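You operate a simulated robot arm through the tools that you are given. There is no shell and no other tool. Be economical: measure what you need, move in short steps, check, and stop when the job is done.

The job below is to be done with a simulated robot arm. You get a single attempt, and the scene is never put back.

TASK
Take the five metre label clip and leave it on top of the green beacon.

It is judged by the outcome, as a careful person would: the job done as asked, and still so three seconds after it is handed in. It fails if anything else is knocked over, pushed out of place, dropped, spilled or broken.

THE ROBOT
A 7-joint arm with a two-finger parallel gripper, fixed in place. Base frame: the origin is at the foot of the arm, x ahead of it, y to its left, z up; the work surface is at about z = 0. Readings come in mm, degrees, newtons and seconds.
With the tool pointing down near the work surface it reaches from about 240 to 620 mm from the base axis. Its first joint turns from -66.0 to 66.0 degrees. Payload 2.6 kg.
The tool frame sits at the grasp point between the pads (the TCP): z along the fingers, y along the line on which they close. The tips reach 30 mm beyond it. The gripper opens to 94 mm. The fingers are 28 mm wide and 10 mm thick; the gripper's body (50 by 96 mm) begins 55 mm behind the TCP.
Orientation is that of the tool frame in the base frame, as a unit quaternion [x, y, z, w]. With the fingers straight down and closing along the base's y, the tool's x points along the base's -x, its y along +y and its z along -z.

THE INTERFACE
- The arm moves only by the tool step_arm. Its argument "increments" is text: rows parted by semicolons, each of 7 numbers parted by spaces: the shift along the tool's x, y, z in mm, then the turn, a rotation vector about the tool's x, y, z in degrees, then the closure in counts, from 0 (fully open) to 255 (shut). In form: tx ty tz rx ry rz grip; .... A call has 1 to 20 rows; each row is the pose to reach, as a shift and turn from the pose commanded when the call began, along the tool's axes at that moment. Each row takes 0.2 s and may step no farther than 50 mm and 8.6 degrees from the row before; otherwise, or with a gripper value out of range, the whole call is refused. A pose out of reach is approached as far as the arm can. The call stops where the force on the tool passes 40 N (or 10 N more than at its start, if that is more) or the arm is blocked; 0.2 s more then pass. The fingers move at their own pace (about 72 mm/s each) and stop on an object; they squeeze with about 39 N. The grip force told is the motor's: it shows also when the fingers shut on nothing. Time passes only in rows, and 0.2 s behind the last, so rows that repeat a pose let the fingers close. It gives the time, the measured TCP pose, the force on the tool (base axes), the opening and the grip force at its end, in the units of the frame above (readings bear some noise).
- Cameras (640 x 400 px; columns grow to the right, rows downward): "scene" is fixed at [33.1, 438.7, 548]; the picture's right is [-0.76, -0.65, 0.00], its down [-0.46, 0.54, -0.71] and it looks along [0.46, -0.54, -0.71] (base axes); focal length 330 px, centre (320, 200). "wrist" rides on the gripper at [-37, 0, -58] in the tool frame; the picture's right is [0.00, -1.00, 0.00], its down [0.97, 0.00, -0.24] and it looks along [0.24, 0.00, 0.97] (tool axes); focal length 218 px, centre (320, 200).
- grab_frame(camera): a new picture of that camera. No time passes.
- point_at(camera, pixels): for up to 12 pixels [column, row] of the newest picture of that camera ("zoom" is the newest enlarged one), the place [x, y, z] in the base frame of the surface seen there, good to about 3 mm. No time passes.
- enlarge(camera, box): a new picture of the part [left, top, right, bottom] of that camera's present view, enlarged. No time passes.
- close_job(): hands the job in; it is judged then, once.

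Work in short steps. Measure before you move; look again where a grasp or a placing could have gone wrong, and mend it. You have 60 turns and 30 pictures in all, those below and enlarged ones among them. Open the gripper and draw the arm clear of the work before you hand the job in, unless the task says otherwise; then end with one line.

The tools are called after "Request:" by a JSON object that holds its "op" and its "data". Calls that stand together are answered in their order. step_arm: Moves the arm, as the interface text tells. Its arguments: {"type":"object","properties":{"increments":{"type":"string"}},"required":["increments"]} The other tools are called the same way: grab_frame (camera) takes a picture; point_at (camera, pixels) gives the place of the surface under pixels of a picture; enlarge (camera, box) takes an enlarged picture of a part of a camera's view; close_job () hands the job in.

At the start:

```text
time: 0.0
ee_pos: [454.7, 102.0, 245.3]
tool_rot: [0.0, 1.0, 0.0, 0.001]
wrist_force: [0.5, 0.3, 0.2]
finger_gap: 94.0
finger_force: 0.1
```

scene: 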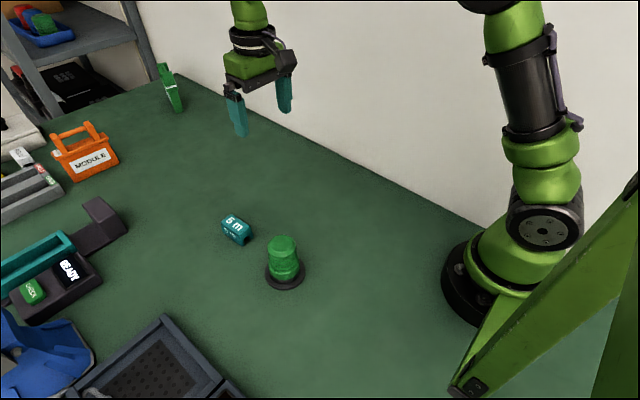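
wrist: 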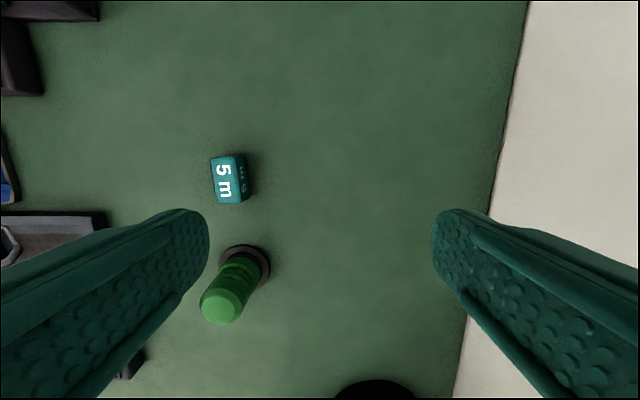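

The clip "5 m" is at about (235,229) in the scene and the beacon at (284,262). I enlarge both and measure them.

Request:
{"op": "enlarge", "data": {"camera": "scene", "box": [200, 190, 328, 300]}}

Request:
{"op": "enlarge", "data": {"camera": "wrist", "box": [180, 130, 300, 340]}}

Request:
{"op": "point_at", "data": {"camera": "wrist", "pixels": [[213, 159], [240, 157], [217, 201], [240, 200], [226, 178], [245, 180], [221, 306], [205, 306], [237, 306], [221, 292], [221, 320], [262, 262]]}}

Request:
{"op": "point_at", "data": {"camera": "scene", "pixels": [[237, 222], [225, 215], [248, 226], [235, 234], [232, 238], [283, 241], [272, 240], [294, 240], [283, 236], [283, 247], [285, 270], [285, 286]]}}

```text
3.64 times, centred on (264, 245) of scene
```

zoom: 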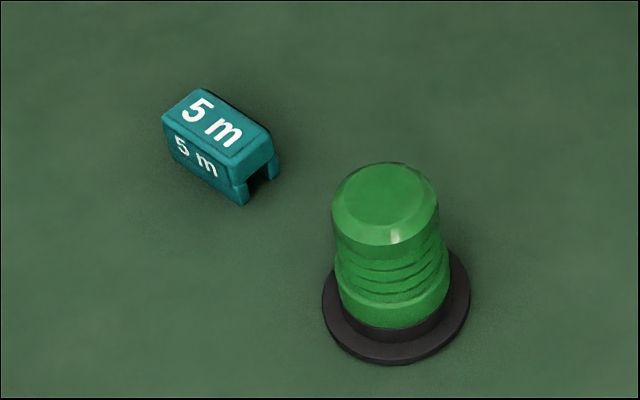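

```text
1.90 times, centred on (240, 235) of wrist
```

zoom: 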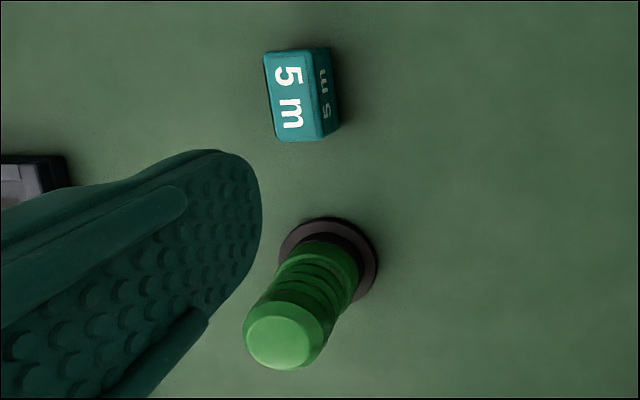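

```text
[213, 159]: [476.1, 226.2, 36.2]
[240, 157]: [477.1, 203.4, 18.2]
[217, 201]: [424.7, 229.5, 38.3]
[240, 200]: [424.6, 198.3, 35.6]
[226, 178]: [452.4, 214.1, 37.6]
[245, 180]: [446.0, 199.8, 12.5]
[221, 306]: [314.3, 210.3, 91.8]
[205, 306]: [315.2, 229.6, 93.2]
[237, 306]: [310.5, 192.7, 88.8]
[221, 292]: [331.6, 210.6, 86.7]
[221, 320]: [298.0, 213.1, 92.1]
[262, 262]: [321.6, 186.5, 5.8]
```

```text
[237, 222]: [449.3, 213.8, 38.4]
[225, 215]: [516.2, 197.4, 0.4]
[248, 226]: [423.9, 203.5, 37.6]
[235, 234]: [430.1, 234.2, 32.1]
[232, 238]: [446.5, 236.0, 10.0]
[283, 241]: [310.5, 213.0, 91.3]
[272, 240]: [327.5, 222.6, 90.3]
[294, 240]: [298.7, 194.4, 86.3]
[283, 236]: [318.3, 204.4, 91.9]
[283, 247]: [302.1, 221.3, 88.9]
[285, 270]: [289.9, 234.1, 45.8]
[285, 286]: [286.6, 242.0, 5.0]
```

Clip top is at z≈38, roughly x 425–477 and y 199–230; the beacon top is near (314, 211, 92). I move above the clip at z≈150 with the gripper open for a closer look.

Request:
{"op": "step_arm", "data": {"increments": "0 37 25 0 0 0 0; 2 75 60 0 0 0 0; 3 112 95 0 0 0 0; 3 112 95 0 0 0 0"}}

Request:
{"op": "grab_frame", "data": {"camera": "wrist"}}

Request:
{"op": "enlarge", "data": {"camera": "scene", "box": [220, 205, 260, 250]}}

```text
refused: row 2 steps farther than a row can; nothing moved
```

```text
25 pictures are left
```

wrist: 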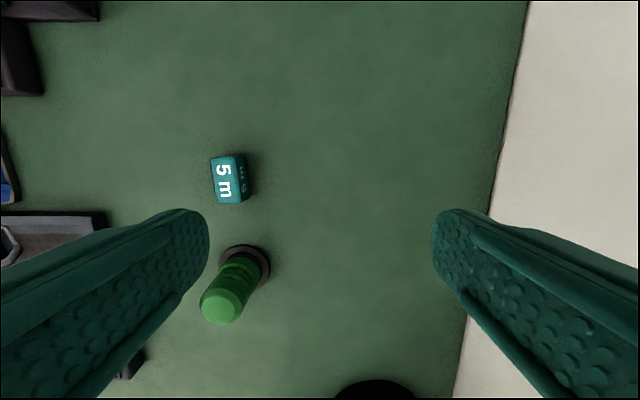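

```text
8.89 times, centred on (240, 228) of scene
```

zoom: 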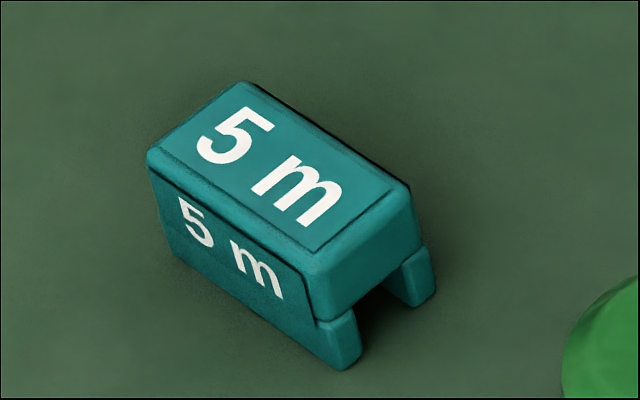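

The move was refused because one row was too long, so nothing moved. The clip is a block on two side rails, and I resend the move in shorter rows.

Request:
{"op": "step_arm", "data": {"increments": "0 30 25 0 0 0 0; 1 60 50 0 0 0 0; 2 90 75 0 0 0 0; 3 112 95 0 0 0 0; 3 112 95 0 0 0 0"}}

Request:
{"op": "grab_frame", "data": {"camera": "wrist"}}

```text
time: 1.2
ee_pos: [454.1, 212.7, 151.9]
tool_rot: [-0.001, 1.0, 0.0, 0.0]
wrist_force: [-0.8, -0.5, -0.2]
finger_gap: 93.9
finger_force: 0.0
```

```text
23 pictures are left
```

wrist: 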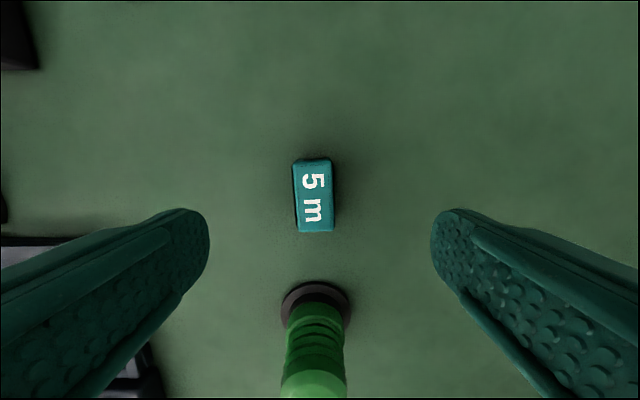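

The clip sits near (314,196) between the fingers, slightly yawed. I enlarge it to measure its corners.

Request:
{"op": "enlarge", "data": {"camera": "wrist", "box": [250, 150, 378, 240]}}

Request:
{"op": "point_at", "data": {"camera": "wrist", "pixels": [[298, 165], [328, 164], [302, 227], [331, 226], [314, 196], [296, 196], [331, 196], [314, 162], [316, 229], [283, 305], [349, 305], [316, 284]]}}

```text
4.44 times, centred on (314, 195) of wrist
```

zoom: 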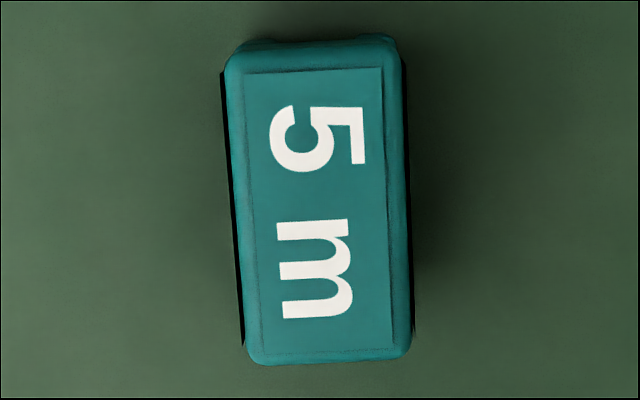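

```text
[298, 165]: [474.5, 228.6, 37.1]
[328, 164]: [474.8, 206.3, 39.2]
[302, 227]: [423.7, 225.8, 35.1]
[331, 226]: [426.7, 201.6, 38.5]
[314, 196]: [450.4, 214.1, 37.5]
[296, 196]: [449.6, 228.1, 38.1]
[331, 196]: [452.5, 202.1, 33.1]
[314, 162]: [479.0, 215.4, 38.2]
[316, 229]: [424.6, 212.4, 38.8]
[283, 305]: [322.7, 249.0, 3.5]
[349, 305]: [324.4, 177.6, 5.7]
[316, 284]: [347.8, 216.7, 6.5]
```

The clip centre is about (451, 214) with a yaw of about +3.3° in base, and its width across y is about 30. I turn −3.3° about tool z and descend to TCP z≈44 (tips at about 14), then close.

Request:
{"op": "step_arm", "data": {"increments": "0 0 30 0 0 -3.3 0; 0 0 60 0 0 -3.3 0; 0 0 90 0 0 -3.3 0; 0 0 106 0 0 -3.3 0; 0 0 106 0 0 -3.3 0"}}

Request:
{"op": "enlarge", "data": {"camera": "scene", "box": [190, 160, 310, 260]}}

```text
time: 2.4
ee_pos: [453.0, 214.2, 42.6]
tool_rot: [-0.028, 1.0, 0.0, 0.001]
wrist_force: [0.4, -0.1, -0.4]
finger_gap: 93.8
finger_force: 0.0
```

```text
4.00 times, centred on (250, 210) of scene
```

zoom: 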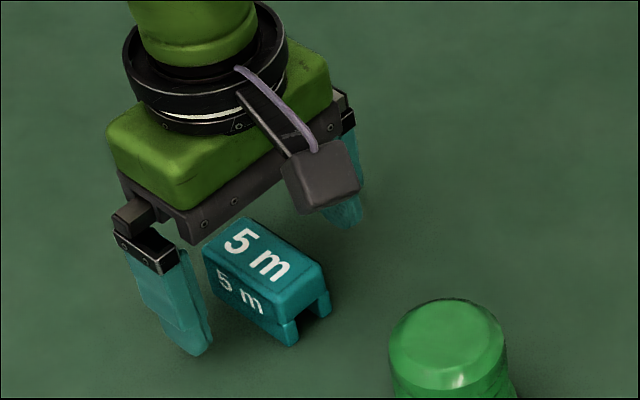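

The fingers straddle the clip correctly at TCP z≈43. Next I close.

Request:
{"op": "step_arm", "data": {"increments": "0 0 0 0 0 0 255; 0 0 0 0 0 0 255; 0 0 0 0 0 0 255; 0 0 0 0 0 0 255; 0 0 0 0 0 0 255"}}

```text
time: 3.6
ee_pos: [453.0, 211.5, 43.4]
tool_rot: [-0.029, 1.0, 0.0, 0.0]
wrist_force: [0.0, -0.4, -0.2]
finger_gap: 30.6
finger_force: 39.0
```

The clip is gripped at 30.6 mm. I lift 120 mm straight up and look.

Request:
{"op": "step_arm", "data": {"increments": "0 0 -20 0 0 0 255; 0 0 -50 0 0 0 255; 0 0 -85 0 0 0 255; 0 0 -120 0 0 0 255; 0 0 -120 0 0 0 255; 0 0 -120 0 0 0 255"}}

Request:
{"op": "grab_frame", "data": {"camera": "wrist"}}

Request:
{"op": "enlarge", "data": {"camera": "scene", "box": [180, 130, 340, 300]}}

```text
time: 5.0
ee_pos: [453.5, 213.4, 164.7]
tool_rot: [-0.029, 1.0, 0.0, 0.0]
wrist_force: [0.5, -0.7, -1.1]
finger_gap: 30.8
finger_force: 39.3
```

```text
20 pictures are left
```

wrist: 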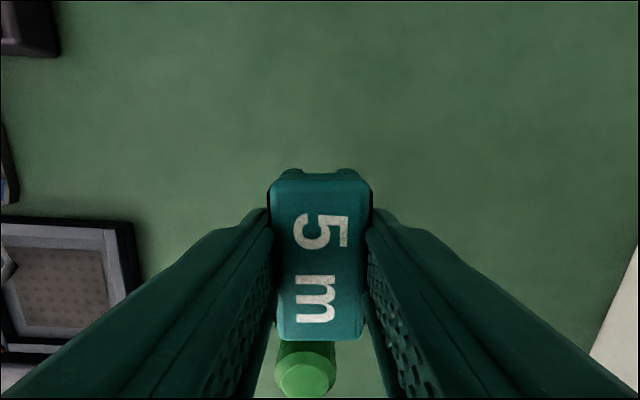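

```text
2.35 times, centred on (260, 215) of scene
```

zoom: 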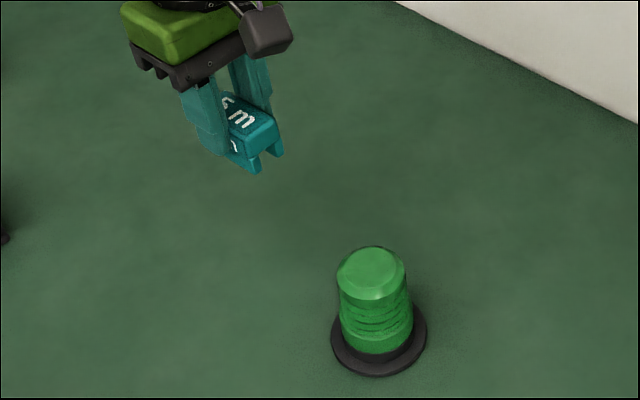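

The clip is held level. I measure its ends in the wrist view (rows 180–340) and the beacon's top rim and base in the zoom.

Request:
{"op": "point_at", "data": {"camera": "wrist", "pixels": [[320, 184], [320, 188], [320, 260], [320, 330], [320, 336], [280, 200], [362, 200], [285, 330], [358, 330]]}}

Request:
{"op": "point_at", "data": {"camera": "zoom", "pixels": [[371, 266], [345, 266], [398, 266], [371, 250], [371, 285], [352, 255], [390, 255], [333, 340], [425, 335], [376, 374], [345, 362], [411, 362]]}}

Request:
{"op": "enlarge", "data": {"camera": "scene", "box": [258, 228, 310, 294]}}

```text
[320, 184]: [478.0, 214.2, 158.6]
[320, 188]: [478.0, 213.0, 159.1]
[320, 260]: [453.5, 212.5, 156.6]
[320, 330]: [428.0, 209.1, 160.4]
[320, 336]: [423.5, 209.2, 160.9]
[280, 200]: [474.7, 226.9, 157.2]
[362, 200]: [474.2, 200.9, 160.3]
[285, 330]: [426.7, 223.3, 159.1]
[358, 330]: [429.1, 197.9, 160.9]
```

```text
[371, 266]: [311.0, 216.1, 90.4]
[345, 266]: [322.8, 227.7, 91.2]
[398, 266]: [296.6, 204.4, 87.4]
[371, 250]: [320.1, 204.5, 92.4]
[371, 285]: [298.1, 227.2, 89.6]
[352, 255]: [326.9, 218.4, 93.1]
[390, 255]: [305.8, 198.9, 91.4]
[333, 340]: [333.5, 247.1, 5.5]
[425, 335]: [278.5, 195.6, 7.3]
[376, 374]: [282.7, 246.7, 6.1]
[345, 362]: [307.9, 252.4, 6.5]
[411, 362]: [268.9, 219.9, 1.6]
```

```text
6.06 times, centred on (284, 261) of scene
```

zoom: 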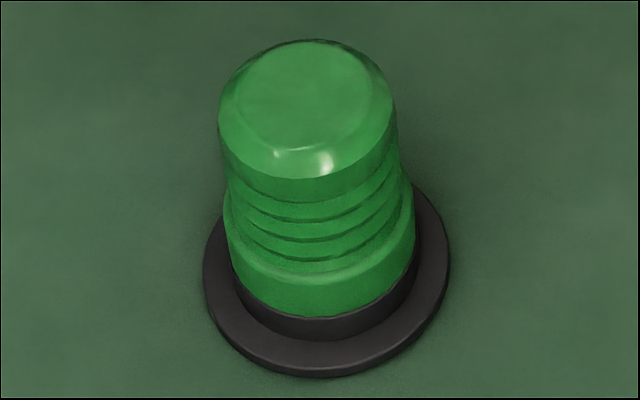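

The top flat appears as an ellipse, about 236–372 by 48–148 in the zoom and roughly 39 mm across. I measure points around its rim to average the centre.

Request:
{"op": "point_at", "data": {"camera": "zoom", "pixels": [[304, 98], [240, 98], [368, 98], [304, 54], [304, 142], [260, 65], [348, 65], [260, 131], [348, 131], [280, 98], [328, 98], [304, 75]]}}

```text
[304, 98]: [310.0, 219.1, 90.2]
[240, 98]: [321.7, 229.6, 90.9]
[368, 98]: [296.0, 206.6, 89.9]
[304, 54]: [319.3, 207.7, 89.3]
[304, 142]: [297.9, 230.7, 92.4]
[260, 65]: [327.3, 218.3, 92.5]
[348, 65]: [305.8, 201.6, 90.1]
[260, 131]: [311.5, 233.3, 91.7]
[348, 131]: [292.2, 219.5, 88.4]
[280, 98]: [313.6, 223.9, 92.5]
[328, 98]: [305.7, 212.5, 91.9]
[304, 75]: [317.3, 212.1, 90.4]
```

The estimates disagree by a few mm in y (211 to 218). I carry the clip high over the beacon to the near side (TCP x≈240, z≈195), where the wrist camera sees the beacon top from nearly above.

Request:
{"op": "step_arm", "data": {"increments": "0 0 -30 0 0 0 255; 30 2 -30 0 0 0 255; 65 4 -30 0 0 0 255; 105 7 -30 0 0 0 255; 145 10 -30 0 0 0 255; 185 12 -30 0 0 0 255; 214 14 -30 0 0 0 255; 214 14 -30 0 0 0 255; 214 14 -30 0 0 0 255"}}

Request:
{"op": "grab_frame", "data": {"camera": "wrist"}}

```text
time: 7.0
ee_pos: [237.9, 216.7, 194.8]
tool_rot: [-0.029, 1.0, 0.0, 0.001]
wrist_force: [0.2, -0.4, 0.0]
finger_gap: 31.2
finger_force: 39.2
```

```text
17 pictures are left
```

wrist: 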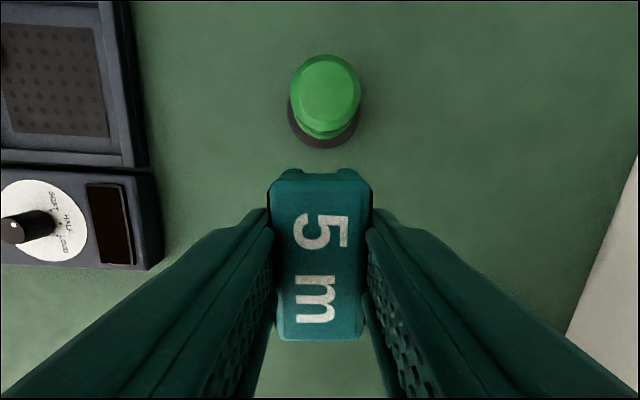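

The beacon top is now plain at about (326,90). I enlarge it and the clip together, and measure.

Request:
{"op": "enlarge", "data": {"camera": "wrist", "box": [270, 40, 382, 160]}}

Request:
{"op": "point_at", "data": {"camera": "wrist", "pixels": [[326, 87], [300, 87], [352, 87], [326, 65], [326, 110], [308, 71], [344, 71], [308, 105], [344, 105], [320, 188], [320, 260], [320, 330]]}}

```text
3.33 times, centred on (326, 100) of wrist
```

zoom: 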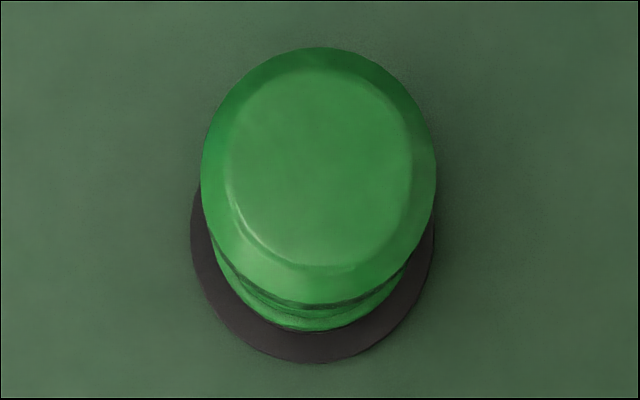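

```text
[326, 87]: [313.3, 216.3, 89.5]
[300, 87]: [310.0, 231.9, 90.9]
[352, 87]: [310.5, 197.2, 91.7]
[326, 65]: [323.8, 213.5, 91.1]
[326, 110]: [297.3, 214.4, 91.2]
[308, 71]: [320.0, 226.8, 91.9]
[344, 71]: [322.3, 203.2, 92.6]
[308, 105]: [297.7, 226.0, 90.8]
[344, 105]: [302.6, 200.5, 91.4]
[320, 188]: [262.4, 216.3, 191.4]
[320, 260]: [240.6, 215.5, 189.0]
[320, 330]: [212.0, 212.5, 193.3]
```

Beacon top centre is (309.3, 215), flat radius about 19 mm, z≈91.5; the clip centre is about 73.5 mm short along tool −x with ty≈−3.9. I hover there and descend 48 mm, leaving the clip bottom about 11 mm above the beacon.

Request:
{"op": "step_arm", "data": {"increments": "-37 -2 0 0 0 0 255; -73.5 -3.9 0 0 0 0 255; -73.5 -3.9 25 0 0 0 255; -73.5 -3.9 48 0 0 0 255; -73.5 -3.9 48 0 0 0 255; -73.5 -3.9 48 0 0 0 255"}}

Request:
{"op": "enlarge", "data": {"camera": "scene", "box": [220, 170, 348, 300]}}

```text
time: 8.4
ee_pos: [310.8, 214.4, 146.2]
tool_rot: [-0.029, 1.0, 0.001, 0.0]
wrist_force: [-0.2, 0.1, -0.4]
finger_gap: 30.8
finger_force: 38.8
```

```text
3.08 times, centred on (284, 235) of scene
```

zoom: 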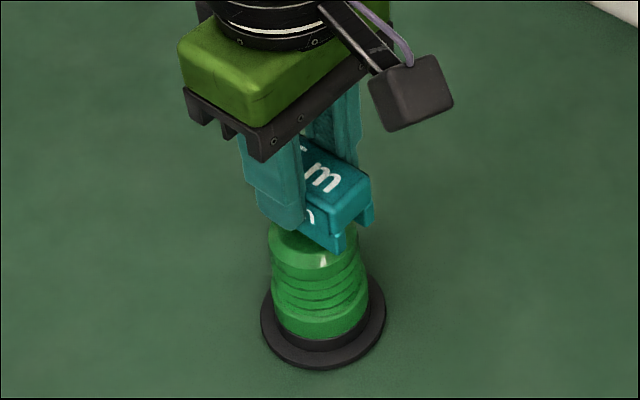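

The clip hovers above the beacon and looks centred. I descend in small steps watching for contact.

Request:
{"op": "step_arm", "data": {"increments": "0 0 4 0 0 0 255; 0 0 7 0 0 0 255; 0 0 9 0 0 0 255; 0 0 9 0 0 0 255"}}

```text
time: 9.4
ee_pos: [311.2, 214.3, 137.8]
tool_rot: [-0.029, 1.0, 0.0, 0.0]
wrist_force: [0.5, -0.2, -0.5]
finger_gap: 30.9
finger_force: 39.0
```

No contact yet at z≈137.8, so I go 1.5 mm more.

Request:
{"op": "step_arm", "data": {"increments": "0 0 0.8 0 0 0 255; 0 0 1.5 0 0 0 255; 0 0 1.5 0 0 0 255"}}

Request:
{"op": "enlarge", "data": {"camera": "scene", "box": [255, 205, 319, 265]}}

```text
time: 10.2
ee_pos: [311.2, 213.9, 135.1]
tool_rot: [-0.028, 1.0, 0.001, 0.0]
wrist_force: [-0.3, 1.6, 0.7]
finger_gap: 30.9
finger_force: 39.0
```

```text
6.67 times, centred on (287, 235) of scene
```

zoom: 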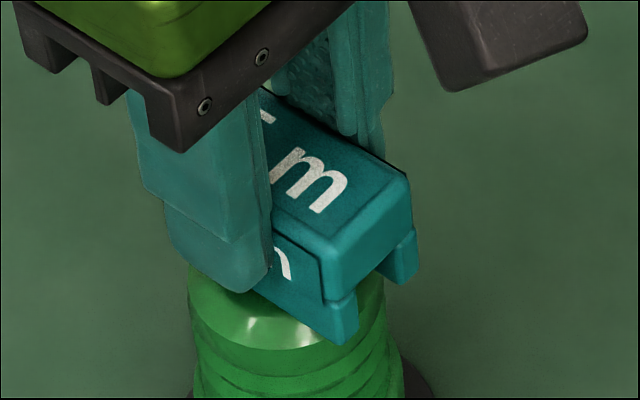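

Forces are only just stirring (1.6 N), so I go another 0.6 mm.

Request:
{"op": "step_arm", "data": {"increments": "0 0 0.6 0 0 0 255; 0 0 0.6 0 0 0 255"}}

```text
time: 10.8
ee_pos: [310.7, 215.6, 135.4]
tool_rot: [-0.028, 1.0, 0.0, 0.001]
wrist_force: [0.4, -1.6, 4.9]
finger_gap: 30.8
finger_force: 39.0
```

Upward force of 4.9 N confirms contact. I open slightly first, then fully.

Request:
{"op": "step_arm", "data": {"increments": "0 0 0 0 0 0 160; 0 0 0 0 0 0 150; 0 0 0 0 0 0 110; 0 0 0 0 0 0 60; 0 0 0 0 0 0 60"}}

Request:
{"op": "enlarge", "data": {"camera": "scene", "box": [220, 170, 348, 300]}}

```text
time: 12.0
ee_pos: [309.4, 215.1, 136.0]
tool_rot: [-0.028, 1.0, 0.0, 0.001]
wrist_force: [-0.2, -0.5, -0.3]
finger_gap: 72.1
finger_force: 0.1
```

```text
3.08 times, centred on (284, 235) of scene
```

zoom: 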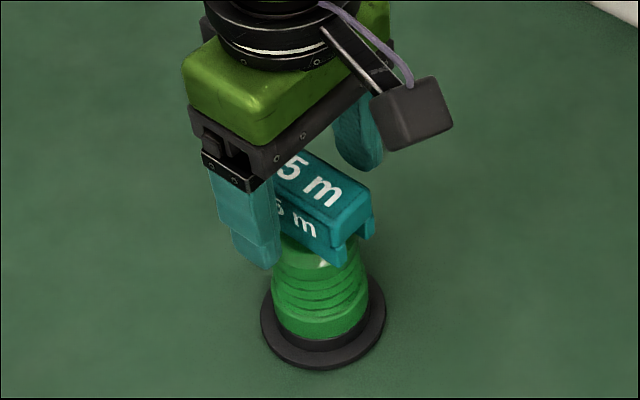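

The clip is resting level on the beacon. I lift straight up and clear.

Request:
{"op": "step_arm", "data": {"increments": "0 0 -20 0 0 0 60; 0 0 -50 0 0 0 60; 0 0 -90 0 0 0 30; 0 0 -120 0 0 0 0; -40 0 -130 0 0 0 0; -80 0 -130 0 0 0 0; -120 0 -130 0 0 0 0; -120 0 -130 0 0 0 0"}}

Request:
{"op": "enlarge", "data": {"camera": "scene", "box": [220, 170, 348, 300]}}

Request:
{"op": "grab_frame", "data": {"camera": "scene"}}

```text
time: 13.8
ee_pos: [429.7, 221.8, 264.8]
tool_rot: [-0.029, 1.0, 0.001, 0.0]
wrist_force: [0.0, 0.9, 0.5]
finger_gap: 93.9
finger_force: 0.0
```

```text
3.08 times, centred on (284, 235) of scene
```

zoom: 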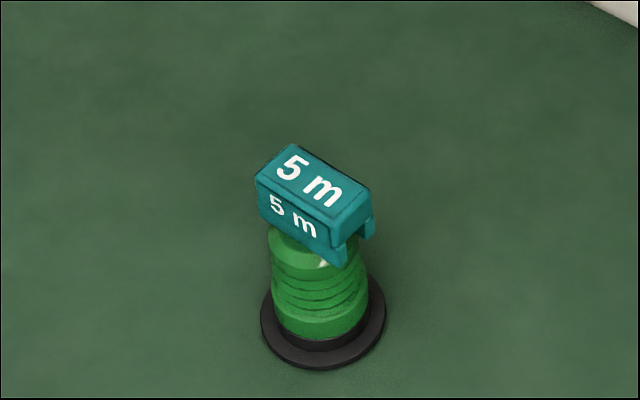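

```text
11 pictures are left
```

scene: 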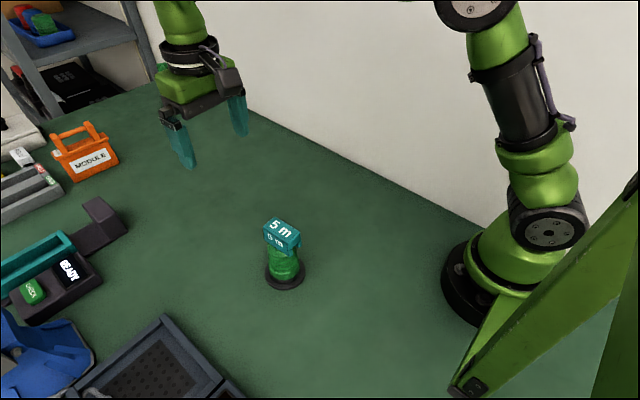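

The clip sits steady on the beacon at (283,235), the beacon hasn't moved, and the arm is clear with the gripper open. I hand the job in.

Request:
{"op": "close_job", "data": {}}

```text
The job is handed in.
```

The five metre label clip is resting level on top of the green beacon; nothing else was touched, and the arm is clear with the gripper open.
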